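You operate a simulated robot arm through the tools that you are given. There is no shell and no other tool. Be economical: measure what you need, move in short steps, check, and stop when the job is done.

You run a simulated two-armed robot. Do the job below in one go: nothing can be reset, and whatever is moved stays where it is left.

TASK
Strap the pink box tight on the cart, by the red catch.
Fine: lock the brake first and free it at the end; hold the red catch up while pulling the orange grip. Set down upright: pink box.

Only the result counts: the job must be done as asked and must still hold three seconds after the hand-in. Knocking over, shifting, dropping, spilling or breaking anything else fails it.

THE ROBOT
Two 7-joint arms with two-finger parallel grippers on one trunk, on a base that drives. Base frame: it is fixed to the floor where the robot stands at the start and does not move with it; the origin is under the middle of the robot, x ahead of it, y to its left, z up. Units: cm, rad, N and s.
The left shoulder is at the start at [5, 18.7, 108.5], the right one opposite. With the tool pointing down near the work surface each hand reaches from about 10 to 66 cm from the robot's upright axis, wherever it stands, measured 20 degrees to its own side. Places, roughly: brake lever [60, 0, 80]; front edge of the black cart [60, 40, 80]; orange grip [60, 10, 80]; red catch [60, 20, 80]. Payload 3.43 kg a hand.
The tool frame of a hand sits at the grasp point between the pads (the TCP): z along the fingers, y along the line on which they close. The tips reach 3 cm beyond it. Largest opening 9.4 cm; finger width 2.8, thickness 1; the body of the gripper, 5 by 9.6 cm, starts 5.5 cm behind the TCP.
Orientation is told as [roll, pitch, yaw] about the base's x, y, z axes, in that order, counted from this pose: with the fingers straight down and closing along the base's y, the tool's x points along the base's -x, its y along +y and its z along -z.

THE INTERFACE
- The arms move only by the tool step_arm. It takes "left_plan", "right_plan" or both (then of equal length, played together; a hand with none holds still); each is a list of rows, each a list of 7 numbers: the shift along the base's x, y, z in cm, then the turn, a rotation vector about the base's x, y, z in rad, then the finger opening in cm, from 0 to 9.4. In form: [[dx, dy, dz, ax, ay, az, gripper], ...]. A call has 1 to 12 rows; each row shifts and turns the commanded pose from where the row before left it. Rows are played at 5 a second. More than 5 cm and 0.15 rad between two rows, or a gripper value outside its range, and nothing of the call is played. A pose out of reach is approached as far as the arm can. The call stops where the force on the tool passes 40 N (or 10 N more than at its start, if that is more) or the arm is blocked; 0.2 s more then pass. Each finger travels about 15.3 cm/s and halts on what it meets, pressing with about 22 N; the grip force reading is that of the motor and also rises with nothing between the fingers. The clock runs only during rows and for 0.2 s after the last one: add rows that do not move to give the fingers time. It gives the time, the measured TCP pose, the force on the tool (base axes), the opening and the grip force at its end, in the units of the frame above (readings bear some noise), with the torque about the TCP (base axes, N m) and any sound that the robot's microphone picked up, and new pictures: "show" is both (left out), scene, wrist or none (wrist: the cameras of the hands that moved).
- Cameras (640 x 400 px; columns grow to the right, rows downward): "scene" is now at [14.85, 0.93, 124.96]; the picture's right is [0.11, -0.99, 0.00], its down [-0.55, -0.06, -0.84] and it looks along [0.83, 0.09, -0.55] (base axes); focal length 258 px, centre (320, 200). "left" rides on the left gripper at [7.6, -1.4, -10.3] in its tool frame; the picture's right is [0.18, 0.98, 0.00], its down [-0.75, 0.14, -0.64] and it looks along [-0.63, 0.12, 0.77] (tool axes); focal length 243 px, centre (320, 200). "right" rides on the right gripper at [7.6, 1.4, -10.2] in its tool frame; the picture's right is [-0.18, 0.98, 0.00], its down [-0.75, -0.14, -0.64] and it looks along [-0.63, -0.12, 0.77] (tool axes); focal length 243 px, centre (320, 200). There is no depth. A picture from a camera that has moved, and an enlarged one, comes with that camera's place and axes in the base frame and with its lens.
- lift_body(by): slides the trunk up (or, below 0, down) by that many cm; the arms and the scene camera ride with it, the base frame stays. It gives what a move gives, with no picture.
- roll_base(legs): drives the robot by 1 to 6 legs, each [ahead, left, turn to the left] in cm, cm and rad, along the robot's own axes; the way and the turn of a leg run together, so that a leg with both is an arc; at most 150 cm and 3.142 rad a leg. The arms and the cameras ride along, it lands a little off, and it stops where it bumps. It gives what a move gives, and a new picture of the scene camera.
- turn_head(pan, tilt): turns the head with the scene camera to pan (to the left, within 1.396 rad either way) and tilt (down, from -0.506 to 1.204), counted from straight ahead of the robot. It gives what a move gives, and a new picture of the scene camera.
- zoom(camera, box): a new picture of the part [left, top, right, bottom] of that camera's present view, enlarged. No time passes.
- finish_job(): hands the job in; it is judged then, once.

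Go step by step. Nothing tells you exact positions but the pictures and the camera data: compare them with the known pose of the tool, close in by small moves and look again before you grip or let go. The budget is 120 turns and 260 pictures, counting those below and the enlarged ones. Unless the task says otherwise, let go and move clear before handing in, and close with one line.

The tools are called after "Request:" as name(argument=value, ...) on one line, values as JSON. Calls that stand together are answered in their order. step_arm: Moves the arms, as the interface text tells. Its arguments: {"type":"object","properties":{"left_plan":{"type":"array","items":{"type":"array","items":{"type":"number"}}},"right_plan":{"type":"array","items":{"type":"array","items":{"type":"number"}}},"show":{"type":"string","enum":["both","scene","wrist","none"]}},"required":[]} The other tools are called the same way: lift_body (by) slides the trunk up or down; roll_base (legs) drives the base; turn_head (pan, tilt) turns the head that bears the scene camera; zoom (camera, box) takes an enlarged picture of a part of a camera's view; finish_job () hands the job in.

At the start:

```text
time: 0.0
left_tool_pos: [42.6, 31.7, 106.29]
left_tcp_rot: [0.0, 0.002, -0.001]
left_ft_force: [0.3, 0.8, -0.2]
left_wrist_torque: [-0.01, 0.02, 0.04]
left_width: 9.39
left_gripper_force: 0.0
right_tool_pos: [39.42, -9.02, 105.43]
right_tcp_rot: [0.001, 0.0, -0.001]
right_ft_force: [-0.9, 0.7, 0.1]
right_wrist_torque: [-0.01, 0.0, 0.0]
right_width: 9.4
right_gripper_force: 0.1
trunk travel left (down, up): [-30.0, 13.2]
robot x, y, heading: [0.18, 0.08, 0.001]
head pan, tilt: [0.106, 0.581]
```

scene: 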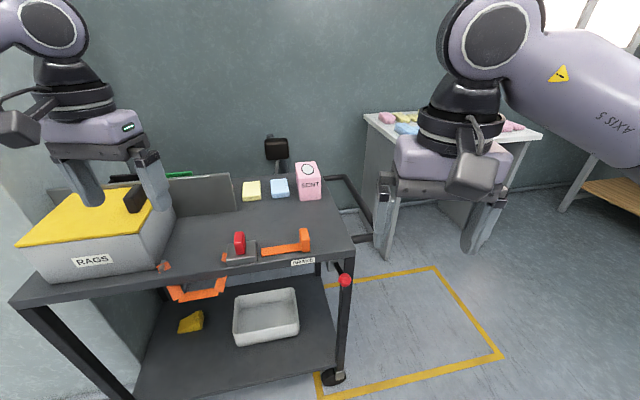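
right: 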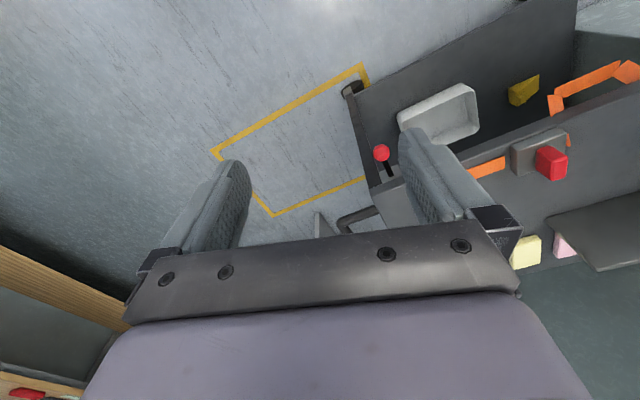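
left: 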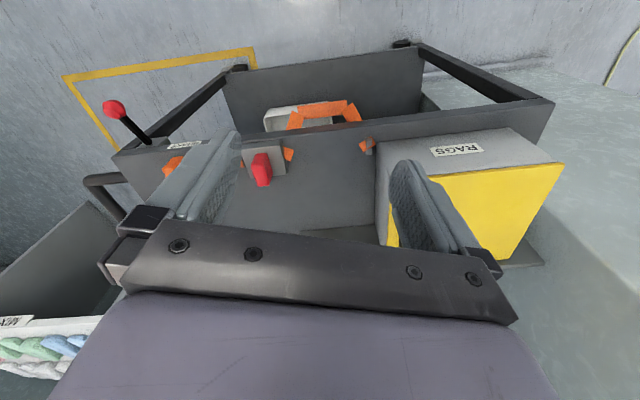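

I see a black cart with a RAGS bin, a red catch with an orange strap, a small pink box at the back and a brake lever with a red knob at the right. I'll enlarge the views to understand them.

Request:
zoom(camera="scene", box=[200, 130, 380, 300])

Request:
zoom(camera="scene", box=[0, 160, 240, 340])

Request:
zoom(camera="left", box=[80, 60, 400, 260])

```text
2.35 times, centred on (290, 215) of scene
camera zoom: at [14.85, 0.93, 124.96], right [0.11, -0.99, 0.0], down [-0.55, -0.06, -0.84], along [0.83, 0.09, -0.55], focal length 608 px, centre (391, 165)
```

zoom: 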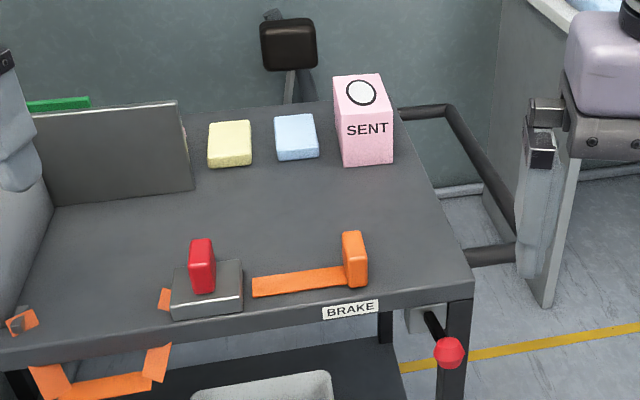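

```text
2.22 times, centred on (120, 250) of scene
camera zoom: at [14.85, 0.93, 124.96], right [0.11, -0.99, 0.0], down [-0.55, -0.06, -0.84], along [0.83, 0.09, -0.55], focal length 574 px, centre (764, 89)
```

zoom: 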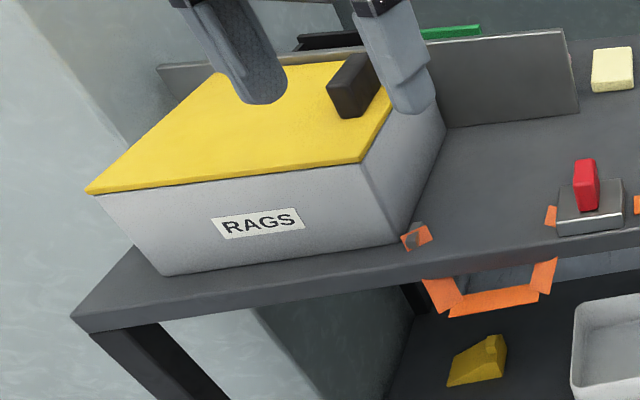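

```text
2.00 times, centred on (240, 160) of left
camera zoom: at [34.98, 30.26, 116.62], right [-0.18, 0.98, 0.0], down [0.75, 0.14, 0.64], along [0.63, 0.12, -0.77], focal length 485 px, centre (480, 280)
```

zoom: 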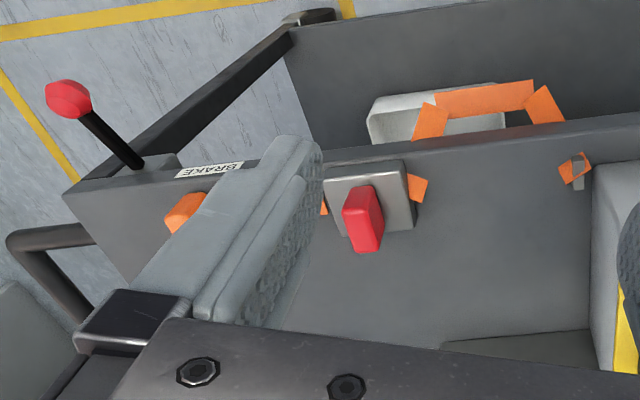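

Triangulating, the red catch tip is near [60, 25.4, 84.3], and the cart's front edge runs at about +0.31 rad to the base y. I'll look closely at each mechanism.

Request:
zoom(camera="scene", box=[145, 225, 275, 305])

Request:
zoom(camera="left", box=[220, 80, 400, 200])

Request:
zoom(camera="scene", box=[250, 155, 370, 300])

Request:
zoom(camera="scene", box=[350, 100, 560, 230])

```text
4.92 times, centred on (210, 265) of scene
camera zoom: at [14.85, 0.93, 124.96], right [0.11, -0.99, 0.0], down [-0.55, -0.06, -0.84], along [0.83, 0.09, -0.55], focal length 1273 px, centre (862, -120)
```

zoom: 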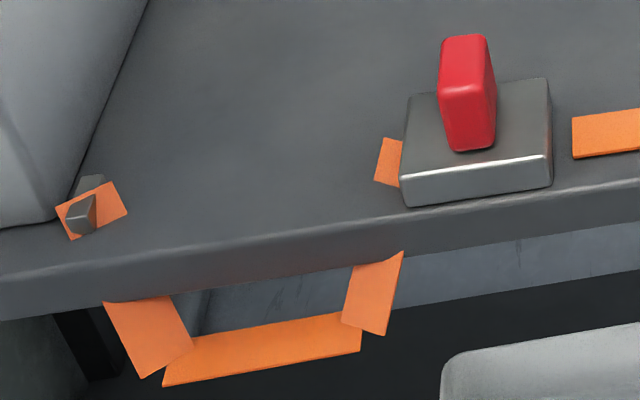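

```text
3.33 times, centred on (310, 140) of left
camera zoom: at [34.98, 30.26, 116.62], right [-0.18, 0.98, 0.0], down [0.75, 0.14, 0.64], along [0.63, 0.12, -0.77], focal length 809 px, centre (353, 400)
```

zoom: 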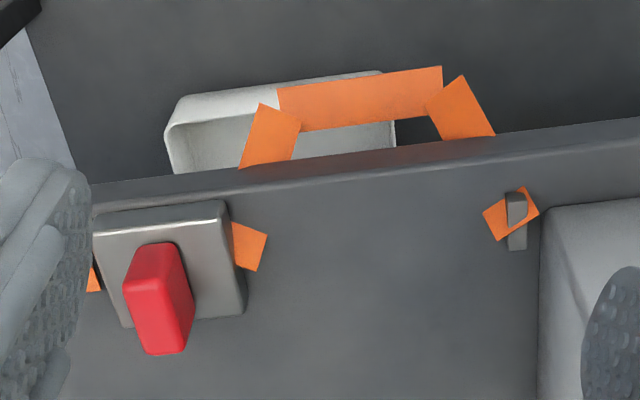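

```text
2.76 times, centred on (310, 228) of scene
camera zoom: at [14.85, 0.93, 124.96], right [0.11, -0.99, 0.0], down [-0.55, -0.06, -0.84], along [0.83, 0.09, -0.55], focal length 713 px, centre (348, 124)
```

zoom: 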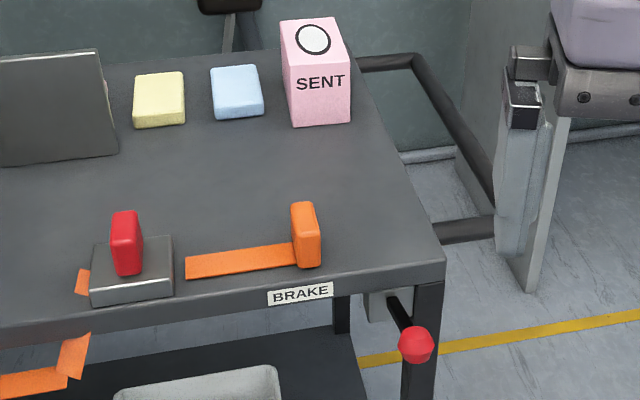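

```text
3.05 times, centred on (455, 165) of scene
camera zoom: at [14.85, 0.93, 124.96], right [0.11, -0.99, 0.0], down [-0.55, -0.06, -0.84], along [0.83, 0.09, -0.55], focal length 788 px, centre (-91, 307)
```

zoom: 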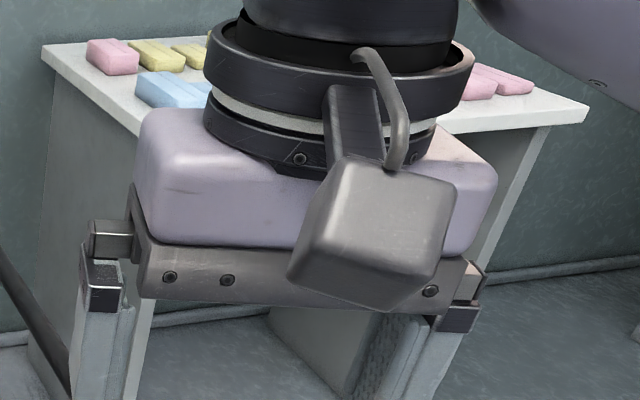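

The strap runs from a peg (~[52, 42]) to the ratchet and its slack hangs over the front edge; the box will go between them. First the brake: the knob is near [55, -0.4, 76.3], and I bring the right hand above it.

Request:
step_arm(right_plan=[[4, 2.2, -4, 0, 0, 0.1, 6], [4, 2.2, -4, 0, 0, 0.1, 6], [4, 2.2, -4, 0, 0, 0.1, 6], [3.6, 2, -3, 0, 0, 0, 6]], left_plan=[[-3, 1, 2, 0, 0, 0, 9.4], [-3, 1, 2, 0, 0, 0, 9.4], [-3, 1, 2, 0, 0, 0, 9.4], [0, 0, 0, 0, 0, 0, 9.4]])

```text
refused: row 1 steps farther than a row can; nothing moved
```

Request:
step_arm(right_plan=[[3, 1.7, -3, 0, 0, 0.1, 6], [3, 1.7, -3, 0, 0, 0.1, 6], [3, 1.7, -3, 0, 0, 0.1, 6], [3, 1.7, -3, 0, 0, 0, 6], [3.6, 1.8, -3, 0, 0, 0, 6]], left_plan=[[-3, 1, 2, 0, 0, 0, 9.4], [-3, 1, 2, 0, 0, 0, 9.4], [-3, 1, 2, 0, 0, 0, 9.4], [0, 0, 0, 0, 0, 0, 9.4], [0, 0, 0, 0, 0, 0, 9.4]])

```text
refused: row 5 steps farther than a row can; nothing moved
```

Request:
step_arm(right_plan=[[3, 1.7, -3, 0, 0, 0.1, 6], [3, 1.7, -3, 0, 0, 0.1, 6], [3, 1.7, -3, 0, 0, 0.1, 6], [3, 1.7, -3, 0, 0, 0, 6], [3.5, 1.8, -2.9, 0, 0, 0, 6]], left_plan=[[-3, 1, 2, 0, 0, 0, 9.4], [-3, 1, 2, 0, 0, 0, 9.4], [-3, 1, 2, 0, 0, 0, 9.4], [0, 0, 0, 0, 0, 0, 9.4], [0, 0, 0, 0, 0, 0, 9.4]])

```text
time: 1.2
left_tool_pos: [33.6, 34.68, 112.17]
left_tcp_rot: [-0.001, -0.001, 0.001]
left_ft_force: [-0.2, 0.1, -0.8]
left_wrist_torque: [-0.01, -0.02, 0.03]
left_width: 9.43
left_gripper_force: 0.1
right_tool_pos: [54.86, -0.27, 90.64]
right_tcp_rot: [0.0, 0.0, 0.304]
right_ft_force: [-0.1, -0.2, -0.1]
right_wrist_torque: [0.0, 0.02, -0.03]
right_width: 6.0
right_gripper_force: 0.1
trunk travel left (down, up): [-30.0, 13.2]
robot x, y, heading: [-0.05, 0.01, 0.002]
head pan, tilt: [0.106, 0.581]
camera scene: at [14.86, 0.99, 124.96], right [0.11, -0.99, 0.0], down [-0.55, -0.06, -0.84], along [0.83, 0.09, -0.55], focal length 258 px, centre (320, 200)
camera right: at [47.32, -1.41, 100.59], right [-0.12, 0.99, 0.0], down [0.76, 0.09, 0.64], along [0.64, 0.08, -0.77], focal length 243 px, centre (320, 200)
camera left: at [25.95, 33.27, 122.54], right [-0.18, 0.98, 0.0], down [0.75, 0.14, 0.64], along [0.63, 0.12, -0.77], focal length 243 px, centre (320, 200)
```

scene: 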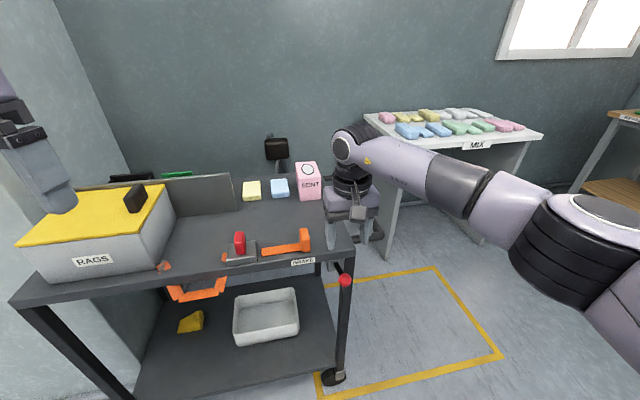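
right: 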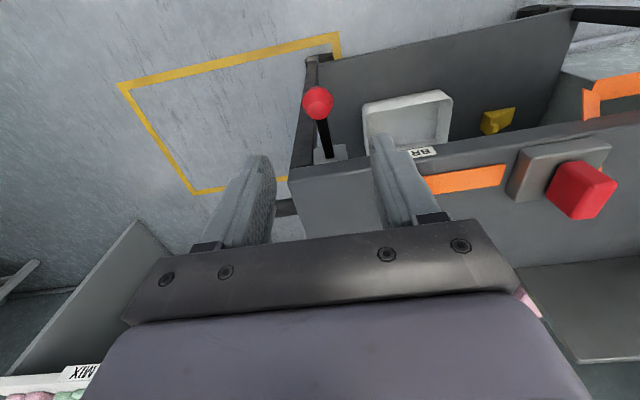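
left: 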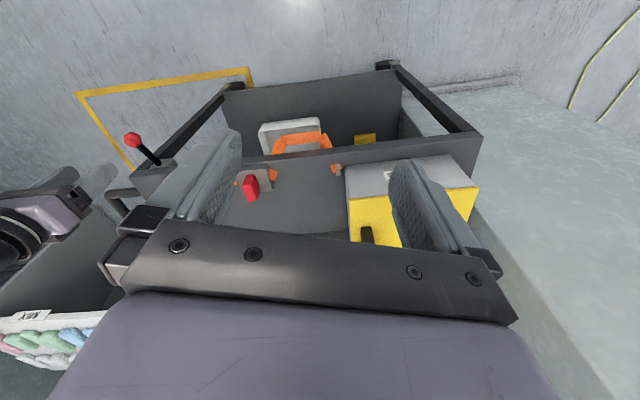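

The knob lies right below the right hand, so I descend around it and grip it.

Request:
step_arm(right_plan=[[0.3, -0.3, -4.8, 0, 0, 0, 6], [0, 0, -4.8, 0, 0, 0, 6], [0, 0, -4.5, 0, 0, 0, 6]], show="both")

Request:
zoom(camera="scene", box=[280, 200, 420, 320])

```text
time: 2.0
left_tool_pos: [33.5, 34.63, 112.28]
left_tcp_rot: [0.002, -0.002, 0.002]
left_ft_force: [-0.4, -0.5, 0.1]
left_wrist_torque: [0.02, -0.01, -0.02]
left_width: 9.37
left_gripper_force: 0.2
right_tool_pos: [55.18, -0.69, 76.41]
right_tcp_rot: [0.0, -0.002, 0.299]
right_ft_force: [0.3, 0.2, 1.0]
right_wrist_torque: [-0.01, -0.03, 0.0]
right_width: 6.01
right_gripper_force: 0.1
trunk travel left (down, up): [-30.0, 13.2]
robot x, y, heading: [-0.13, -0.17, 0.007]
head pan, tilt: [0.106, 0.581]
camera scene: at [14.86, 0.94, 124.96], right [0.11, -0.99, 0.0], down [-0.55, -0.06, -0.84], along [0.83, 0.09, -0.55], focal length 258 px, centre (320, 200)
camera right: at [47.5, -1.7, 86.51], right [-0.11, 0.99, 0.0], down [0.76, 0.09, 0.64], along [0.64, 0.07, -0.77], focal length 243 px, centre (320, 200)
```

scene: 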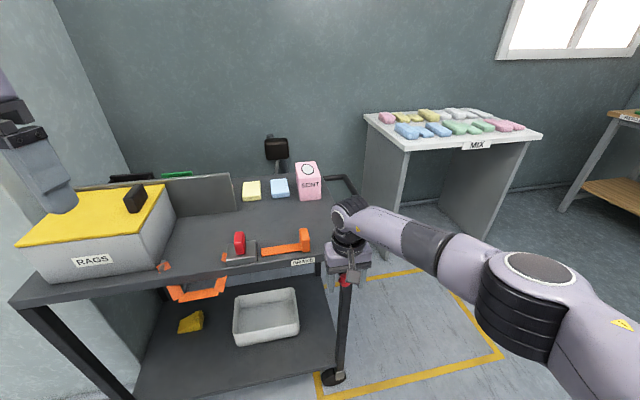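
right: 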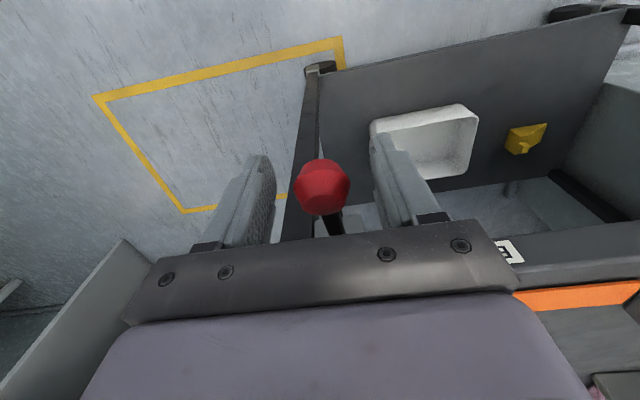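

```text
3.33 times, centred on (350, 260) of scene
camera zoom: at [14.86, 0.94, 124.96], right [0.11, -0.99, 0.0], down [-0.55, -0.06, -0.84], along [0.83, 0.09, -0.55], focal length 862 px, centre (220, 0)
```

zoom: 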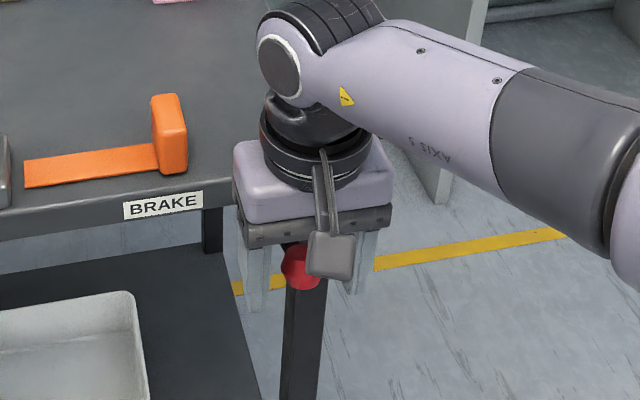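

The knob sits right at the grasp point. I close on it, then try to push the lever down gently.

Request:
step_arm(right_plan=[[0, 0, 0, 0, 0, 0, 2], [0, 0, 0, 0, 0, 0, 2], [0, 0, -1, 0, 0, 0, 2], [0, 0, -1, 0, 0, 0, 2], [0, 0, -1, 0, 0, 0, 2]], show="wrist")

```text
time: 3.2
left_tool_pos: [33.33, 34.62, 112.34]
left_tcp_rot: [-0.001, -0.003, 0.0]
left_ft_force: [-0.2, -0.7, 0.1]
left_wrist_torque: [0.02, 0.0, 0.0]
left_width: 9.39
left_gripper_force: 0.1
right_tool_pos: [54.91, -0.61, 73.62]
right_tcp_rot: [0.0, 0.001, 0.299]
right_ft_force: [-16.8, -4.0, 13.4]
right_wrist_torque: [0.28, -1.04, -0.07]
right_width: 3.09
right_gripper_force: 45.1
trunk travel left (down, up): [-30.0, 13.2]
robot x, y, heading: [-0.15, -0.24, 0.003]
head pan, tilt: [0.106, 0.581]
camera right: at [47.31, -1.7, 83.64], right [-0.11, 0.99, 0.0], down [0.76, 0.09, 0.64], along [0.64, 0.07, -0.77], focal length 243 px, centre (320, 200)
```

right: 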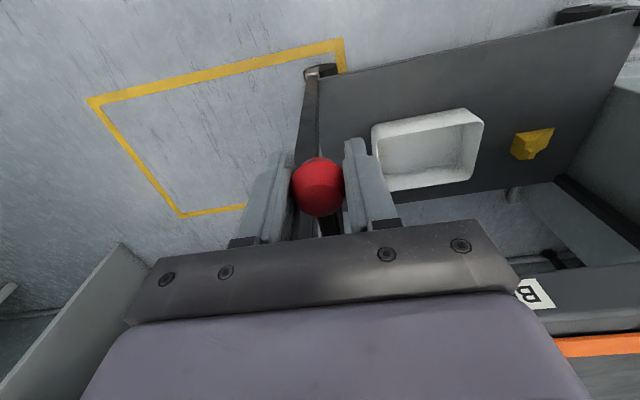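

The lever follows downward. I carry on along its arc.

Request:
step_arm(right_plan=[[-0.5, -0.2, -1, 0, 0, 0, 2], [0, 0, -1, 0, 0, 0, 2], [0.3, 0.1, -1, 0, 0, 0, 2]], show="wrist")

```text
time: 4.0
left_tool_pos: [33.39, 34.85, 112.29]
left_tcp_rot: [-0.002, -0.001, -0.001]
left_ft_force: [0.2, 0.3, -0.4]
left_wrist_torque: [0.01, -0.01, 0.02]
left_width: 9.38
left_gripper_force: 0.0
right_tool_pos: [54.99, -0.76, 70.66]
right_tcp_rot: [0.006, -0.004, 0.298]
right_ft_force: [1.0, 21.9, 14.1]
right_wrist_torque: [0.36, -1.07, -0.02]
right_width: 3.08
right_gripper_force: 44.7
trunk travel left (down, up): [-30.0, 13.2]
robot x, y, heading: [0.38, -0.36, 0.002]
head pan, tilt: [0.106, 0.581]
camera right: at [47.34, -1.75, 80.71], right [-0.11, 0.99, 0.01], down [0.76, 0.08, 0.64], along [0.64, 0.08, -0.76], focal length 243 px, centre (320, 200)
```

right: 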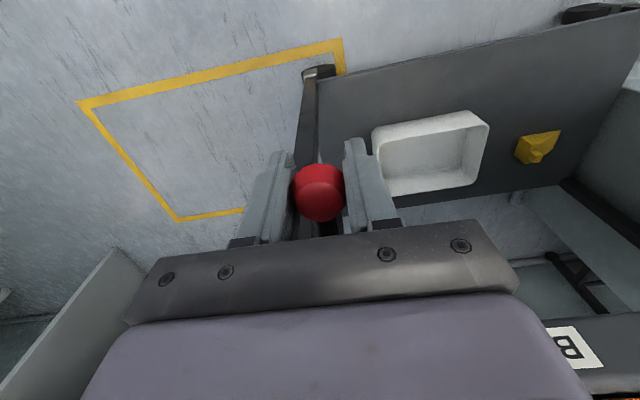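

Request:
step_arm(right_plan=[[0.2, 0.4, -0.8, 0, 0, 0, 2], [0.4, 0.2, -0.8, 0, 0, 0, 2], [0.5, 0.2, -0.8, 0, 0, 0, 2]], show="scene")

```text
time: 4.8
left_tool_pos: [33.62, 34.71, 112.18]
left_tcp_rot: [-0.003, 0.001, 0.0]
left_ft_force: [-0.3, -0.4, 0.2]
left_wrist_torque: [-0.01, -0.01, 0.0]
left_width: 9.38
left_gripper_force: 0.0
right_tool_pos: [55.01, -0.64, 69.82]
right_tcp_rot: [-0.004, -0.021, 0.302]
right_ft_force: [30.5, 17.5, 16.7]
right_wrist_torque: [-0.28, -0.62, 0.09]
right_width: 3.06
right_gripper_force: 44.8
right hand out of reach, approached as far as the arm can: row 1, 2, 3
trunk travel left (down, up): [-30.0, 13.2]
robot x, y, heading: [0.27, 0.11, 0.004]
head pan, tilt: [0.106, 0.581]
camera scene: at [14.92, 1.04, 124.96], right [0.11, -0.99, 0.0], down [-0.55, -0.06, -0.84], along [0.83, 0.09, -0.55], focal length 258 px, centre (320, 200)
```

scene: 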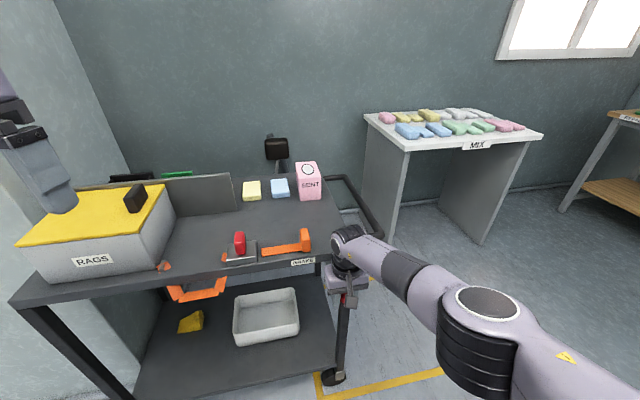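

The right arm reached its limit. I let go, see whether the lever stays, and lower the trunk for better reach.

Request:
step_arm(right_plan=[[0, 0, 0, 0, 0, 0, 6], [0, 0, 0, 0, 0, 0, 6], [-3, -1, 0, 0, 0, 0, 6], [-4, -1.3, 0, 0, 0, 0, 6]], show="wrist")

Request:
zoom(camera="scene", box=[280, 200, 420, 320])

```text
time: 5.8
left_tool_pos: [33.58, 34.6, 112.23]
left_tcp_rot: [0.0, 0.0, 0.0]
left_ft_force: [0.3, -0.2, 0.0]
left_wrist_torque: [0.04, -0.04, 0.02]
left_width: 9.4
left_gripper_force: 0.1
right_tool_pos: [47.47, -3.38, 69.4]
right_tcp_rot: [0.0, 0.002, 0.297]
right_ft_force: [0.0, -0.5, -0.8]
right_wrist_torque: [-0.03, -0.01, -0.02]
right_width: 6.01
right_gripper_force: 0.1
trunk travel left (down, up): [-30.0, 13.2]
robot x, y, heading: [-0.17, -0.17, -0.0]
head pan, tilt: [0.106, 0.581]
camera right: at [39.86, -4.32, 79.5], right [-0.11, 0.99, 0.0], down [0.76, 0.09, 0.64], along [0.64, 0.07, -0.77], focal length 243 px, centre (320, 200)
```

right: 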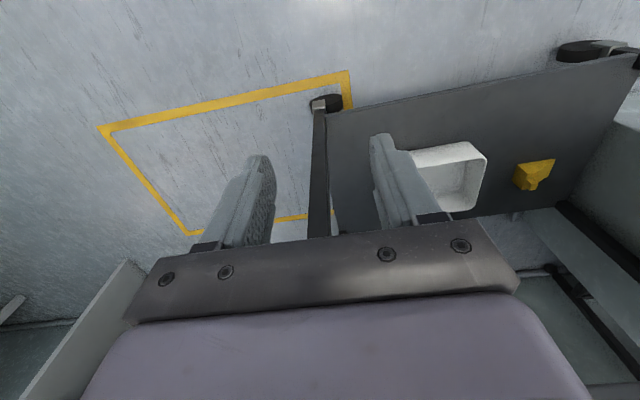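

```text
3.33 times, centred on (350, 260) of scene
camera zoom: at [14.85, 0.89, 124.96], right [0.11, -0.99, 0.0], down [-0.55, -0.06, -0.84], along [0.83, 0.09, -0.55], focal length 862 px, centre (220, 0)
```

zoom: 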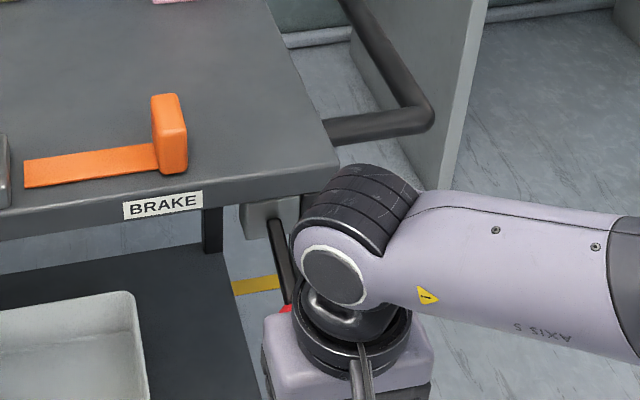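

The lever remained lower; I move the hand aside to see it.

Request:
step_arm(right_plan=[[-2, -4, 1, 0, 0, 0, 6], [-2, -4, 2, 0, 0, 0, 6], [-1, -4, 2, 0, 0, 0, 6]], show="none")

Request:
zoom(camera="scene", box=[280, 220, 400, 320])

Request:
zoom(camera="left", box=[80, 100, 240, 220])

```text
time: 6.6
left_tool_pos: [33.56, 34.6, 112.3]
left_tcp_rot: [0.001, 0.0, 0.0]
left_ft_force: [0.6, 0.2, -0.4]
left_wrist_torque: [0.0, 0.0, 0.0]
left_width: 9.39
left_gripper_force: 0.0
right_tool_pos: [42.45, -15.28, 74.46]
right_tcp_rot: [0.003, 0.001, 0.301]
right_ft_force: [0.1, 0.3, 0.1]
right_wrist_torque: [0.01, 0.01, 0.0]
right_width: 6.0
right_gripper_force: 0.1
trunk travel left (down, up): [-30.0, 13.2]
robot x, y, heading: [-0.27, -0.31, 0.001]
head pan, tilt: [0.106, 0.581]
```

```text
4.00 times, centred on (340, 270) of scene
camera zoom: at [14.83, 0.9, 124.96], right [0.11, -0.99, 0.0], down [-0.55, -0.06, -0.84], along [0.83, 0.09, -0.55], focal length 1034 px, centre (240, -80)
```

zoom: 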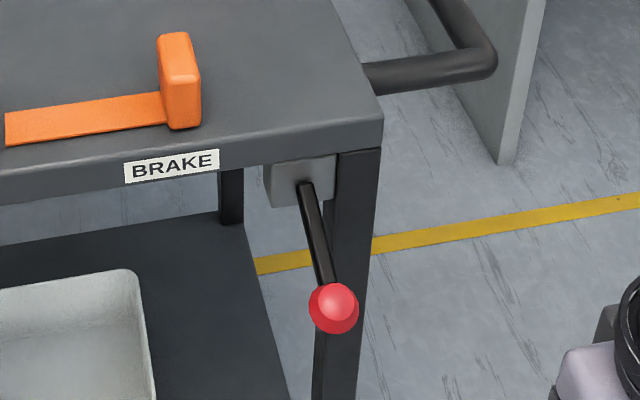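

```text
3.33 times, centred on (160, 160) of left
camera zoom: at [25.93, 33.17, 122.58], right [-0.18, 0.98, 0.0], down [0.75, 0.14, 0.64], along [0.63, 0.12, -0.77], focal length 809 px, centre (853, 333)
```

zoom: 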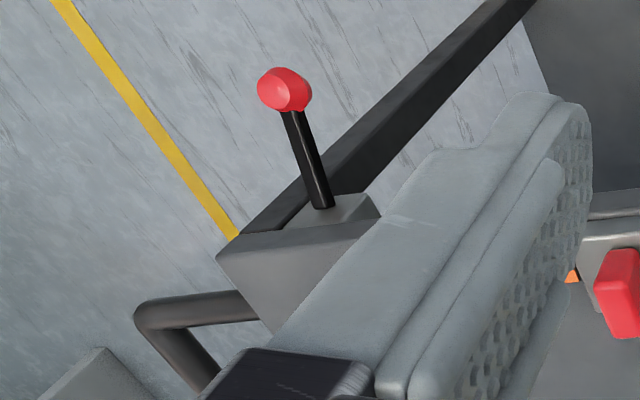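

The lever now points about 27° below horizontal, but no click yet. I lower the trunk so the right arm can push it further.

Request:
lift_body(by=-12)

```text
time: 8.1
left_tool_pos: [33.6, 34.59, 100.33]
left_tcp_rot: [0.002, 0.0, 0.0]
left_ft_force: [0.9, -0.2, 0.6]
left_wrist_torque: [0.01, -0.04, -0.03]
left_width: 9.41
left_gripper_force: 0.1
right_tool_pos: [42.57, -15.23, 62.52]
right_tcp_rot: [0.0, 0.001, 0.298]
right_ft_force: [-0.2, -0.4, 0.5]
right_wrist_torque: [-0.01, 0.0, -0.01]
right_width: 6.0
right_gripper_force: 0.0
trunk travel left (down, up): [-18.0, 25.2]
robot x, y, heading: [-0.21, 0.14, -0.001]
head pan, tilt: [0.106, 0.581]
```

Request:
step_arm(right_plan=[[0, 0, 4.9, 0, 0, 0, 6], [0, 0, 4.9, 0, 0, 0, 6], [0, 0, 4.9, 0, 0, 0, 6], [3, 3.5, 1.5, 0, 0, 0, 6], [3, 3.7, 0, 0, 0, 0, 6], [3, 3.7, 0, 0, 0, 0, 6], [3.6, 3.4, 0, 0, 0, 0, 6], [0, 0, -4.6, 0, 0, 0, 6], [0, 0, -4.2, 0, 0, 0, 6], [0, 0, 0, 0, 0, 0, 6]], show="wrist")

```text
time: 10.3
left_tool_pos: [33.56, 34.71, 100.18]
left_tcp_rot: [0.0, 0.0, -0.002]
left_ft_force: [0.6, 0.4, 0.2]
left_wrist_torque: [-0.04, 0.01, -0.01]
left_width: 9.4
left_gripper_force: 0.0
right_tool_pos: [55.1, -0.88, 69.79]
right_tcp_rot: [-0.001, 0.0, 0.3]
right_ft_force: [0.4, 0.1, 1.0]
right_wrist_torque: [0.02, -0.05, -0.04]
right_width: 6.01
right_gripper_force: 0.0
trunk travel left (down, up): [-18.0, 25.2]
robot x, y, heading: [0.25, -0.22, 0.003]
head pan, tilt: [0.106, 0.581]
camera right: at [47.45, -1.99, 79.85], right [-0.12, 0.99, 0.0], down [0.76, 0.09, 0.64], along [0.64, 0.07, -0.77], focal length 243 px, centre (320, 200)
```

right: 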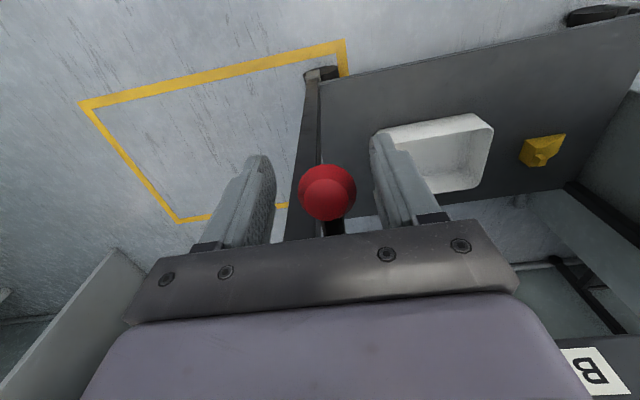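

Request:
step_arm(right_plan=[[0, 0.2, 0, 0, 0, 0, 2], [0, 0, 0, 0, 0, 0, 2], [0.45, 0.15, -0.75, 0, 0, 0, 2], [0.5, 0.16, -0.75, 0, 0, 0, 2], [0.5, 0.16, -0.5, 0, 0, 0, 2], [0.5, 0.16, -0.5, 0, 0, 0, 2]], show="wrist")

```text
time: 11.2
left_tool_pos: [33.39, 34.52, 100.42]
left_tcp_rot: [0.001, -0.003, -0.001]
left_ft_force: [-0.9, -0.4, -0.3]
left_wrist_torque: [0.04, 0.01, 0.03]
left_width: 9.41
left_gripper_force: 0.2
right_tool_pos: [55.26, -0.63, 69.65]
right_tcp_rot: [0.001, 0.006, 0.301]
right_ft_force: [-14.4, -6.9, 18.2]
right_wrist_torque: [-0.08, 0.12, 0.06]
right_width: 3.08
right_gripper_force: 45.1
trunk travel left (down, up): [-18.0, 25.2]
robot x, y, heading: [-0.07, -0.09, -0.002]
head pan, tilt: [0.106, 0.581]
stopped in row 4 (right hand): the force on the tool passed its limit at 44 N (the readings are from after the stop); the commanded pose is now the measured one
camera right: at [47.69, -1.61, 79.73], right [-0.12, 0.99, 0.0], down [0.77, 0.09, 0.64], along [0.63, 0.07, -0.77], focal length 243 px, centre (320, 200)
```

right: 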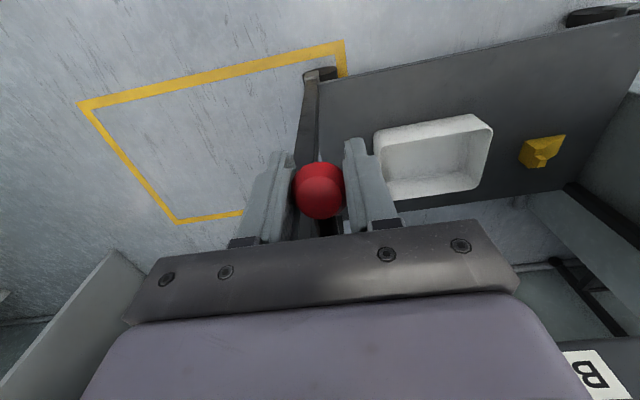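

The lever is at its hard stop, so the brake is locked. I release it and tuck the right hand away.

Request:
step_arm(right_plan=[[0, 0, 0, 0, 0, 0, 6], [0, 0, 0, 0, 0, 0, 6], [-3.5, -1.2, 0, 0, 0, 0, 6], [-4.5, -1.5, 0, 0, 0, 0, 6], [-3.5, -3, 0, 0, 0, 0, 6], [-3, -3.5, 1.5, 0, 0, 0, 6], [0, -3, 3.9, 0, 0, 0, 6], [0, -3, 3.9, 0, 0, 0, 6], [0, 0, 4.9, 0, 0, 0, 6], [0, 0, 4.9, 0, 0, 0, 6]], show="none")

Request:
roll_base(legs=[[0, -9, 0], [12, 0, 0]])

```text
time: 13.4
left_tool_pos: [33.55, 34.53, 100.26]
left_tcp_rot: [0.0, -0.001, -0.001]
left_ft_force: [0.4, -0.6, 0.3]
left_wrist_torque: [0.02, 0.04, 0.0]
left_width: 9.4
left_gripper_force: 0.1
right_tool_pos: [40.95, -15.71, 88.37]
right_tcp_rot: [0.001, 0.008, 0.302]
right_ft_force: [0.4, -0.6, -0.1]
right_wrist_torque: [-0.01, 0.02, 0.01]
right_width: 5.99
right_gripper_force: 0.0
trunk travel left (down, up): [-18.0, 25.2]
robot x, y, heading: [-0.32, -0.09, -0.003]
head pan, tilt: [0.106, 0.581]
```

```text
time: 15.7
left_tool_pos: [45.42, 25.61, 100.26]
left_tcp_rot: [0.0, -0.001, 0.003]
left_ft_force: [0.2, -0.3, 0.3]
left_wrist_torque: [-0.02, -0.02, -0.02]
left_width: 9.39
left_gripper_force: 0.1
right_tool_pos: [52.94, -24.8, 88.32]
right_tcp_rot: [0.001, 0.007, 0.303]
right_ft_force: [-1.1, 0.8, -0.4]
right_wrist_torque: [-0.01, 0.03, 0.01]
right_width: 6.01
right_gripper_force: 0.1
trunk travel left (down, up): [-18.0, 25.2]
robot x, y, heading: [11.75, -8.88, -0.0]
head pan, tilt: [0.106, 0.581]
camera scene: at [26.68, -8.15, 112.95], right [0.11, -0.99, 0.0], down [-0.55, -0.06, -0.84], along [0.83, 0.09, -0.55], focal length 258 px, centre (320, 200)
```

scene: 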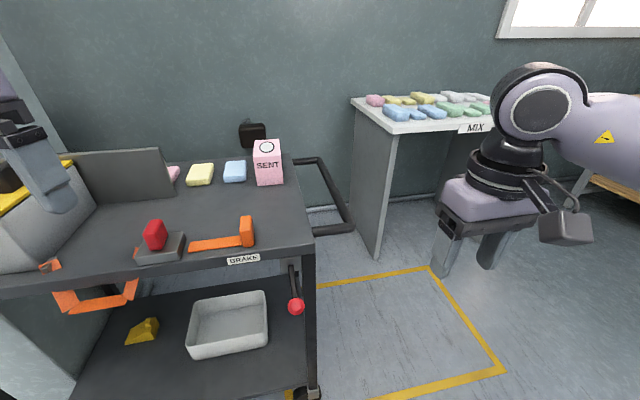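

Request:
zoom(camera="scene", box=[130, 110, 350, 260])

Request:
zoom(camera="scene", box=[340, 80, 640, 210])

```text
2.67 times, centred on (240, 185) of scene
camera zoom: at [26.68, -8.15, 112.95], right [0.11, -0.99, 0.0], down [-0.55, -0.06, -0.84], along [0.83, 0.09, -0.55], focal length 689 px, centre (533, 240)
```

zoom: 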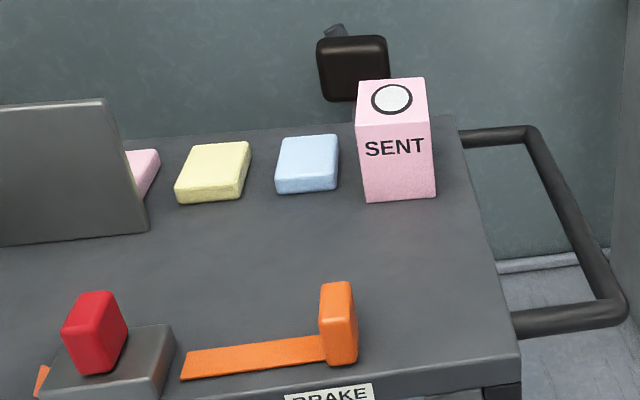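

```text
2.13 times, centred on (490, 145) of scene
camera zoom: at [26.68, -8.15, 112.95], right [0.11, -0.99, 0.0], down [-0.55, -0.06, -0.84], along [0.83, 0.09, -0.55], focal length 552 px, centre (-43, 317)
```

zoom: 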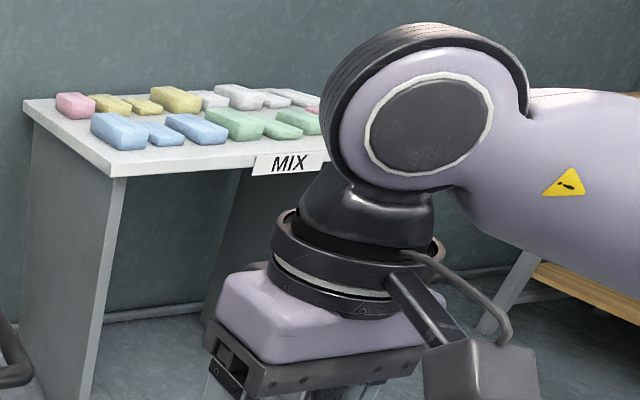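

Something pink peeks out behind the upright panel, so I'll check it with the left wrist camera before choosing.

Request:
step_arm(left_plan=[[3, 0, 3, 0, 0, 0, 9.4], [3, 0, 3, 0, 0, 0, 9.4], [3, 0, 3, 0, 0, 0, 9.4], [3, 0, 2, 0, 0, 0, 9.4]], show="both")

```text
time: 16.7
left_tool_pos: [57.42, 25.52, 111.19]
left_tcp_rot: [0.0, 0.004, 0.0]
left_ft_force: [0.4, 0.5, -0.9]
left_wrist_torque: [0.0, -0.02, 0.02]
left_width: 9.39
left_gripper_force: 0.0
right_tool_pos: [53.04, -24.79, 88.34]
right_tcp_rot: [0.001, 0.007, 0.301]
right_ft_force: [0.6, -0.4, 0.8]
right_wrist_torque: [0.0, 0.03, -0.01]
right_width: 6.0
right_gripper_force: 0.2
trunk travel left (down, up): [-18.0, 25.2]
robot x, y, heading: [11.74, -8.92, 0.003]
head pan, tilt: [0.106, 0.581]
camera scene: at [26.72, -8.12, 112.94], right [0.11, -0.99, 0.0], down [-0.55, -0.06, -0.84], along [0.83, 0.09, -0.55], focal length 258 px, centre (320, 200)
camera left: at [49.91, 24.14, 121.52], right [-0.18, 0.98, 0.0], down [0.76, 0.14, 0.64], along [0.63, 0.12, -0.77], focal length 243 px, centre (320, 200)
```

scene: 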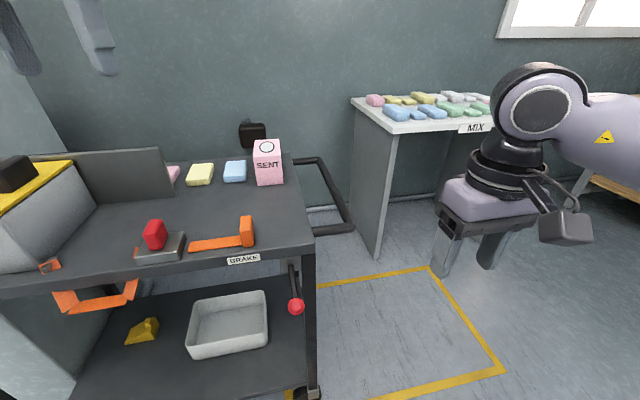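
left: 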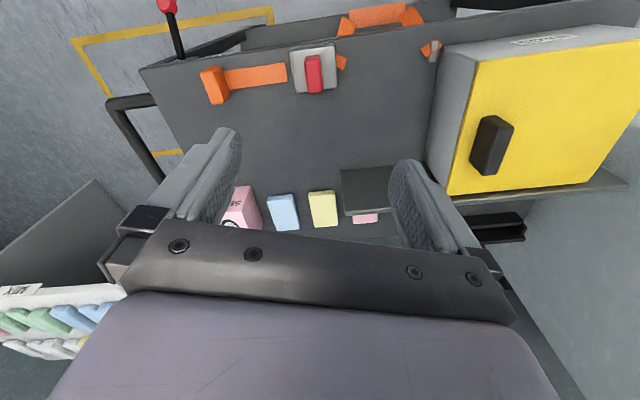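

Request:
zoom(camera="left", box=[200, 150, 540, 260])

Request:
step_arm(left_plan=[[3, 2.5, 3, 0, 0, 0, 9.4], [3, 2.5, 3, 0, 0, 0, 9.4], [3, 2, 1, 0, 0, 0, 9.4]], show="wrist")

```text
1.88 times, centred on (370, 205) of left
camera zoom: at [49.91, 24.14, 121.52], right [-0.18, 0.98, 0.0], down [0.76, 0.14, 0.64], along [0.63, 0.12, -0.77], focal length 457 px, centre (226, 191)
```

zoom: 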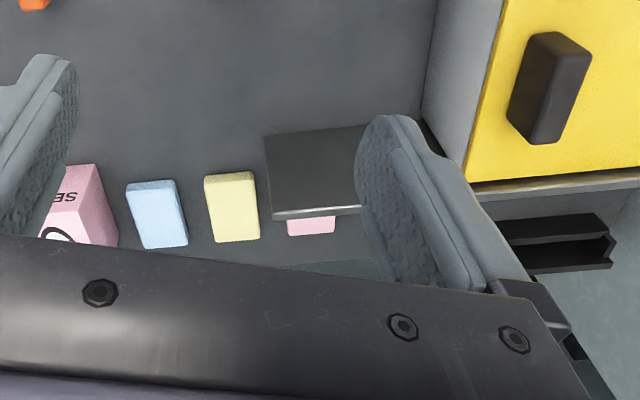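

```text
time: 17.5
left_tool_pos: [59.51, 32.49, 109.94]
left_tcp_rot: [0.001, -0.002, 0.002]
left_ft_force: [0.7, 0.5, -0.2]
left_wrist_torque: [0.02, 0.03, 0.0]
left_width: 9.39
left_gripper_force: 0.1
left hand out of reach, approached as far as the arm can: row 1, 2, 3
right_tool_pos: [52.87, -24.76, 88.36]
right_tcp_rot: [-0.001, 0.004, 0.301]
right_ft_force: [0.0, 0.3, -0.2]
right_wrist_torque: [-0.03, 0.0, 0.0]
right_width: 6.02
right_gripper_force: 0.0
trunk travel left (down, up): [-18.0, 25.2]
robot x, y, heading: [11.9, -8.92, -0.001]
head pan, tilt: [0.106, 0.581]
camera left: at [51.86, 31.13, 120.28], right [-0.19, 0.98, 0.0], down [0.75, 0.14, 0.64], along [0.63, 0.12, -0.77], focal length 243 px, centre (320, 200)
```

left: 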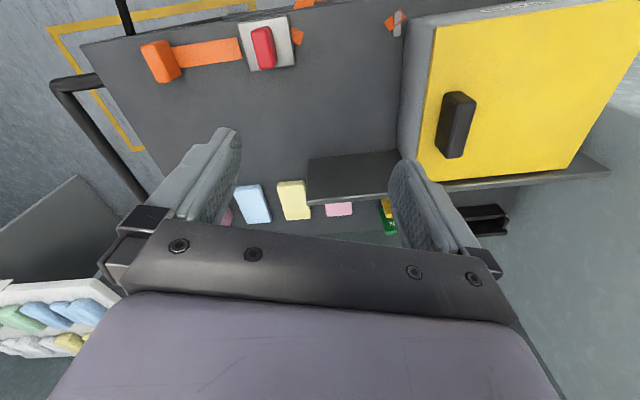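

I raise the trunk to look over the panel with the head camera.

Request:
lift_body(by=25)

Request:
turn_head(pan=0.5, tilt=0.65)

```text
time: 20.1
left_tool_pos: [59.53, 32.54, 134.94]
left_tcp_rot: [-0.001, -0.004, 0.001]
left_ft_force: [0.3, 0.7, 0.1]
left_wrist_torque: [0.02, -0.02, -0.02]
left_width: 9.4
left_gripper_force: 0.1
right_tool_pos: [53.07, -24.77, 113.29]
right_tcp_rot: [0.0, 0.007, 0.303]
right_ft_force: [-0.3, -0.2, 0.0]
right_wrist_torque: [-0.03, 0.03, 0.01]
right_width: 5.98
right_gripper_force: 0.1
trunk travel left (down, up): [-43.0, 0.2]
robot x, y, heading: [11.97, -9.29, -0.003]
head pan, tilt: [0.106, 0.581]
```

```text
time: 20.9
left_tool_pos: [59.61, 32.52, 134.91]
left_tcp_rot: [0.001, -0.002, 0.001]
left_ft_force: [-0.9, 0.7, 0.0]
left_wrist_torque: [0.0, 0.0, 0.01]
left_width: 9.41
left_gripper_force: 0.0
right_tool_pos: [52.88, -24.73, 113.44]
right_tcp_rot: [-0.001, 0.006, 0.302]
right_ft_force: [0.7, -0.5, 0.5]
right_wrist_torque: [0.01, -0.03, 0.03]
right_width: 6.02
right_gripper_force: 0.0
trunk travel left (down, up): [-43.0, 0.2]
robot x, y, heading: [11.88, -8.88, -0.003]
head pan, tilt: [0.499, 0.649]
camera scene: at [25.45, -4.94, 137.36], right [0.48, -0.88, 0.0], down [-0.53, -0.29, -0.8], along [0.7, 0.38, -0.6], focal length 258 px, centre (320, 200)
```

scene: 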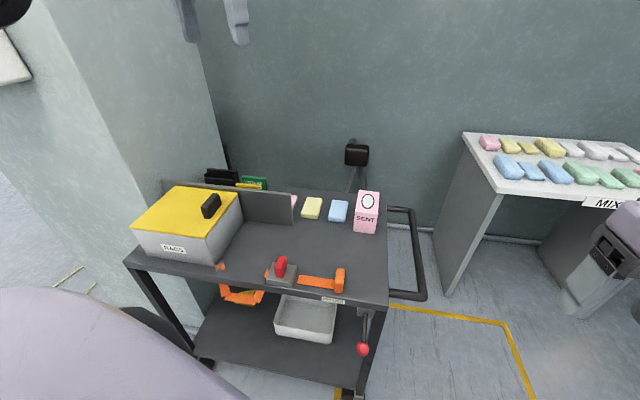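

Request:
zoom(camera="scene", box=[190, 150, 400, 260])

Request:
zoom(camera="left", box=[200, 0, 560, 240])

```text
3.05 times, centred on (295, 205) of scene
camera zoom: at [25.45, -4.94, 137.36], right [0.48, -0.88, 0.0], down [-0.53, -0.29, -0.8], along [0.7, 0.38, -0.6], focal length 788 px, centre (396, 185)
```

zoom: 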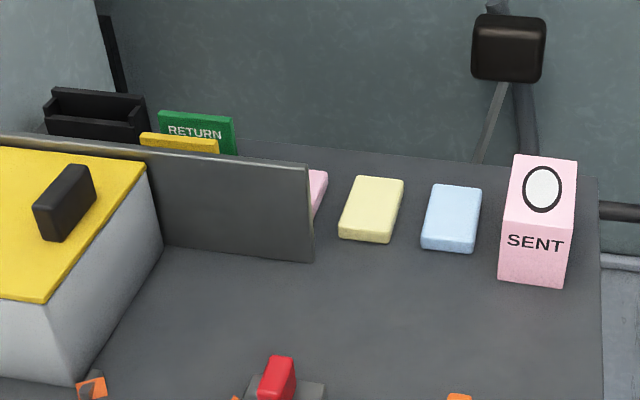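

```text
1.67 times, centred on (380, 120) of left
camera zoom: at [51.85, 31.08, 145.29], right [-0.18, 0.98, 0.0], down [0.75, 0.14, 0.64], along [0.63, 0.12, -0.76], focal length 404 px, centre (220, 333)
```

zoom: 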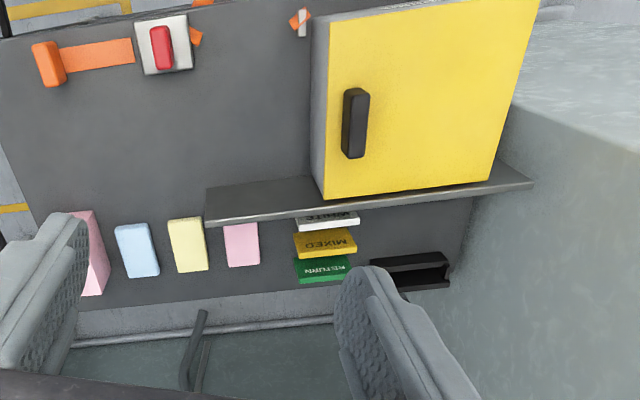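

The tall pink "SENT" box is the only pink box; its front face runs from about (85, 15) to (87.4, 8.2), aligned with the cart. I lower the trunk again and look down to see how much room the base has in front of the cart.

Request:
lift_body(by=-13)

Request:
turn_head(pan=0.1, tilt=1.2)

```text
time: 22.5
left_tool_pos: [59.44, 32.52, 121.91]
left_tcp_rot: [-0.001, -0.003, 0.001]
left_ft_force: [-0.3, -0.1, -0.3]
left_wrist_torque: [0.03, 0.05, 0.03]
left_width: 9.39
left_gripper_force: 0.0
right_tool_pos: [52.86, -24.72, 100.44]
right_tcp_rot: [0.0, 0.006, 0.303]
right_ft_force: [0.4, -0.1, -0.1]
right_wrist_torque: [-0.01, 0.03, 0.0]
right_width: 6.01
right_gripper_force: 0.2
trunk travel left (down, up): [-30.0, 13.2]
robot x, y, heading: [11.65, -9.15, -0.003]
head pan, tilt: [0.499, 0.649]
```

```text
time: 23.5
left_tool_pos: [59.49, 32.46, 121.94]
left_tcp_rot: [0.0, -0.003, 0.003]
left_ft_force: [0.1, 0.4, 0.0]
left_wrist_torque: [0.02, -0.03, 0.0]
left_width: 9.4
left_gripper_force: 0.2
right_tool_pos: [52.96, -24.82, 100.4]
right_tcp_rot: [0.0, 0.007, 0.304]
right_ft_force: [-0.2, -0.5, 0.1]
right_wrist_torque: [0.02, 0.02, -0.01]
right_width: 5.99
right_gripper_force: 0.1
trunk travel left (down, up): [-30.0, 13.2]
robot x, y, heading: [11.88, -9.29, 0.002]
head pan, tilt: [0.099, 1.201]
camera scene: at [23.39, -8.53, 120.33], right [0.1, -0.99, 0.0], down [-0.93, -0.09, -0.36], along [0.36, 0.04, -0.93], focal length 258 px, centre (320, 200)
```

scene: 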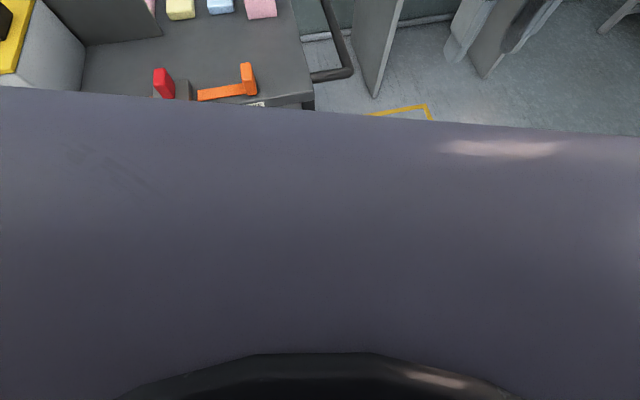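

The chest hides the floor, so I creep ahead in small legs and look forward again.

Request:
roll_base(legs=[[8, -1, 0]])

Request:
turn_head(pan=0.25, tilt=0.7)

```text
time: 24.5
left_tool_pos: [67.59, 31.49, 121.97]
left_tcp_rot: [0.0, -0.001, 0.003]
left_ft_force: [-0.3, 0.2, -0.2]
left_wrist_torque: [0.0, 0.03, 0.0]
left_width: 9.4
left_gripper_force: 0.1
right_tool_pos: [60.83, -25.69, 100.35]
right_tcp_rot: [0.0, 0.008, 0.304]
right_ft_force: [0.6, 0.3, 0.4]
right_wrist_torque: [0.0, -0.01, 0.03]
right_width: 6.02
right_gripper_force: 0.1
trunk travel left (down, up): [-30.0, 13.2]
robot x, y, heading: [20.06, -10.17, 0.001]
head pan, tilt: [0.099, 1.201]
camera scene: at [31.4, -9.53, 120.31], right [0.1, -0.99, 0.0], down [-0.93, -0.09, -0.36], along [0.36, 0.04, -0.93], focal length 258 px, centre (320, 200)
```

scene: 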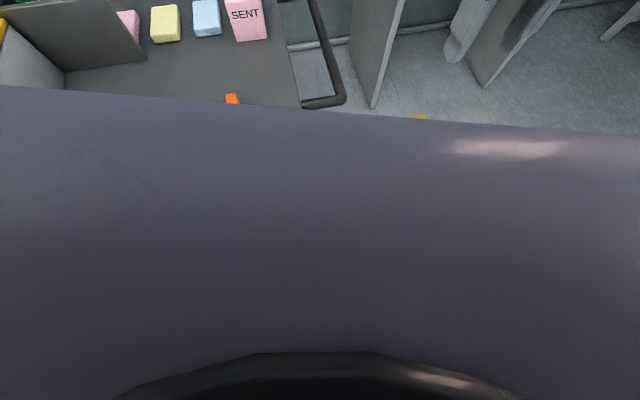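

```text
time: 25.5
left_tool_pos: [67.44, 31.55, 122.0]
left_tcp_rot: [-0.001, -0.002, 0.002]
left_ft_force: [-0.1, -0.2, 0.3]
left_wrist_torque: [0.01, 0.02, -0.04]
left_width: 9.41
left_gripper_force: 0.1
right_tool_pos: [60.83, -25.76, 100.41]
right_tcp_rot: [-0.001, 0.004, 0.304]
right_ft_force: [-0.6, 0.4, 0.7]
right_wrist_torque: [0.0, -0.01, 0.0]
right_width: 6.02
right_gripper_force: 0.1
trunk travel left (down, up): [-30.0, 13.2]
robot x, y, heading: [19.87, -9.96, -0.001]
head pan, tilt: [0.25, 0.7]
camera scene: at [34.0, -7.98, 123.91], right [0.25, -0.97, 0.0], down [-0.62, -0.16, -0.76], along [0.74, 0.19, -0.64], focal length 258 px, centre (320, 200)
```

scene: 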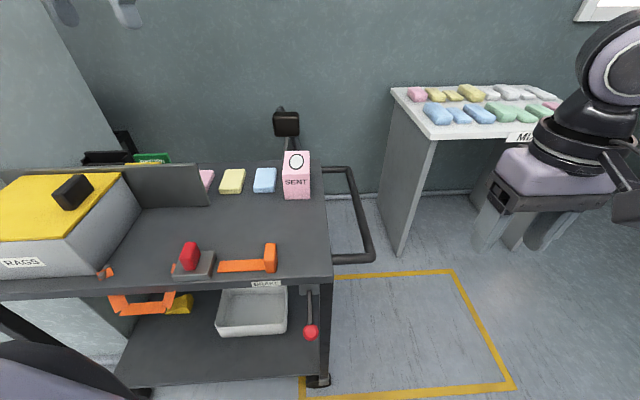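

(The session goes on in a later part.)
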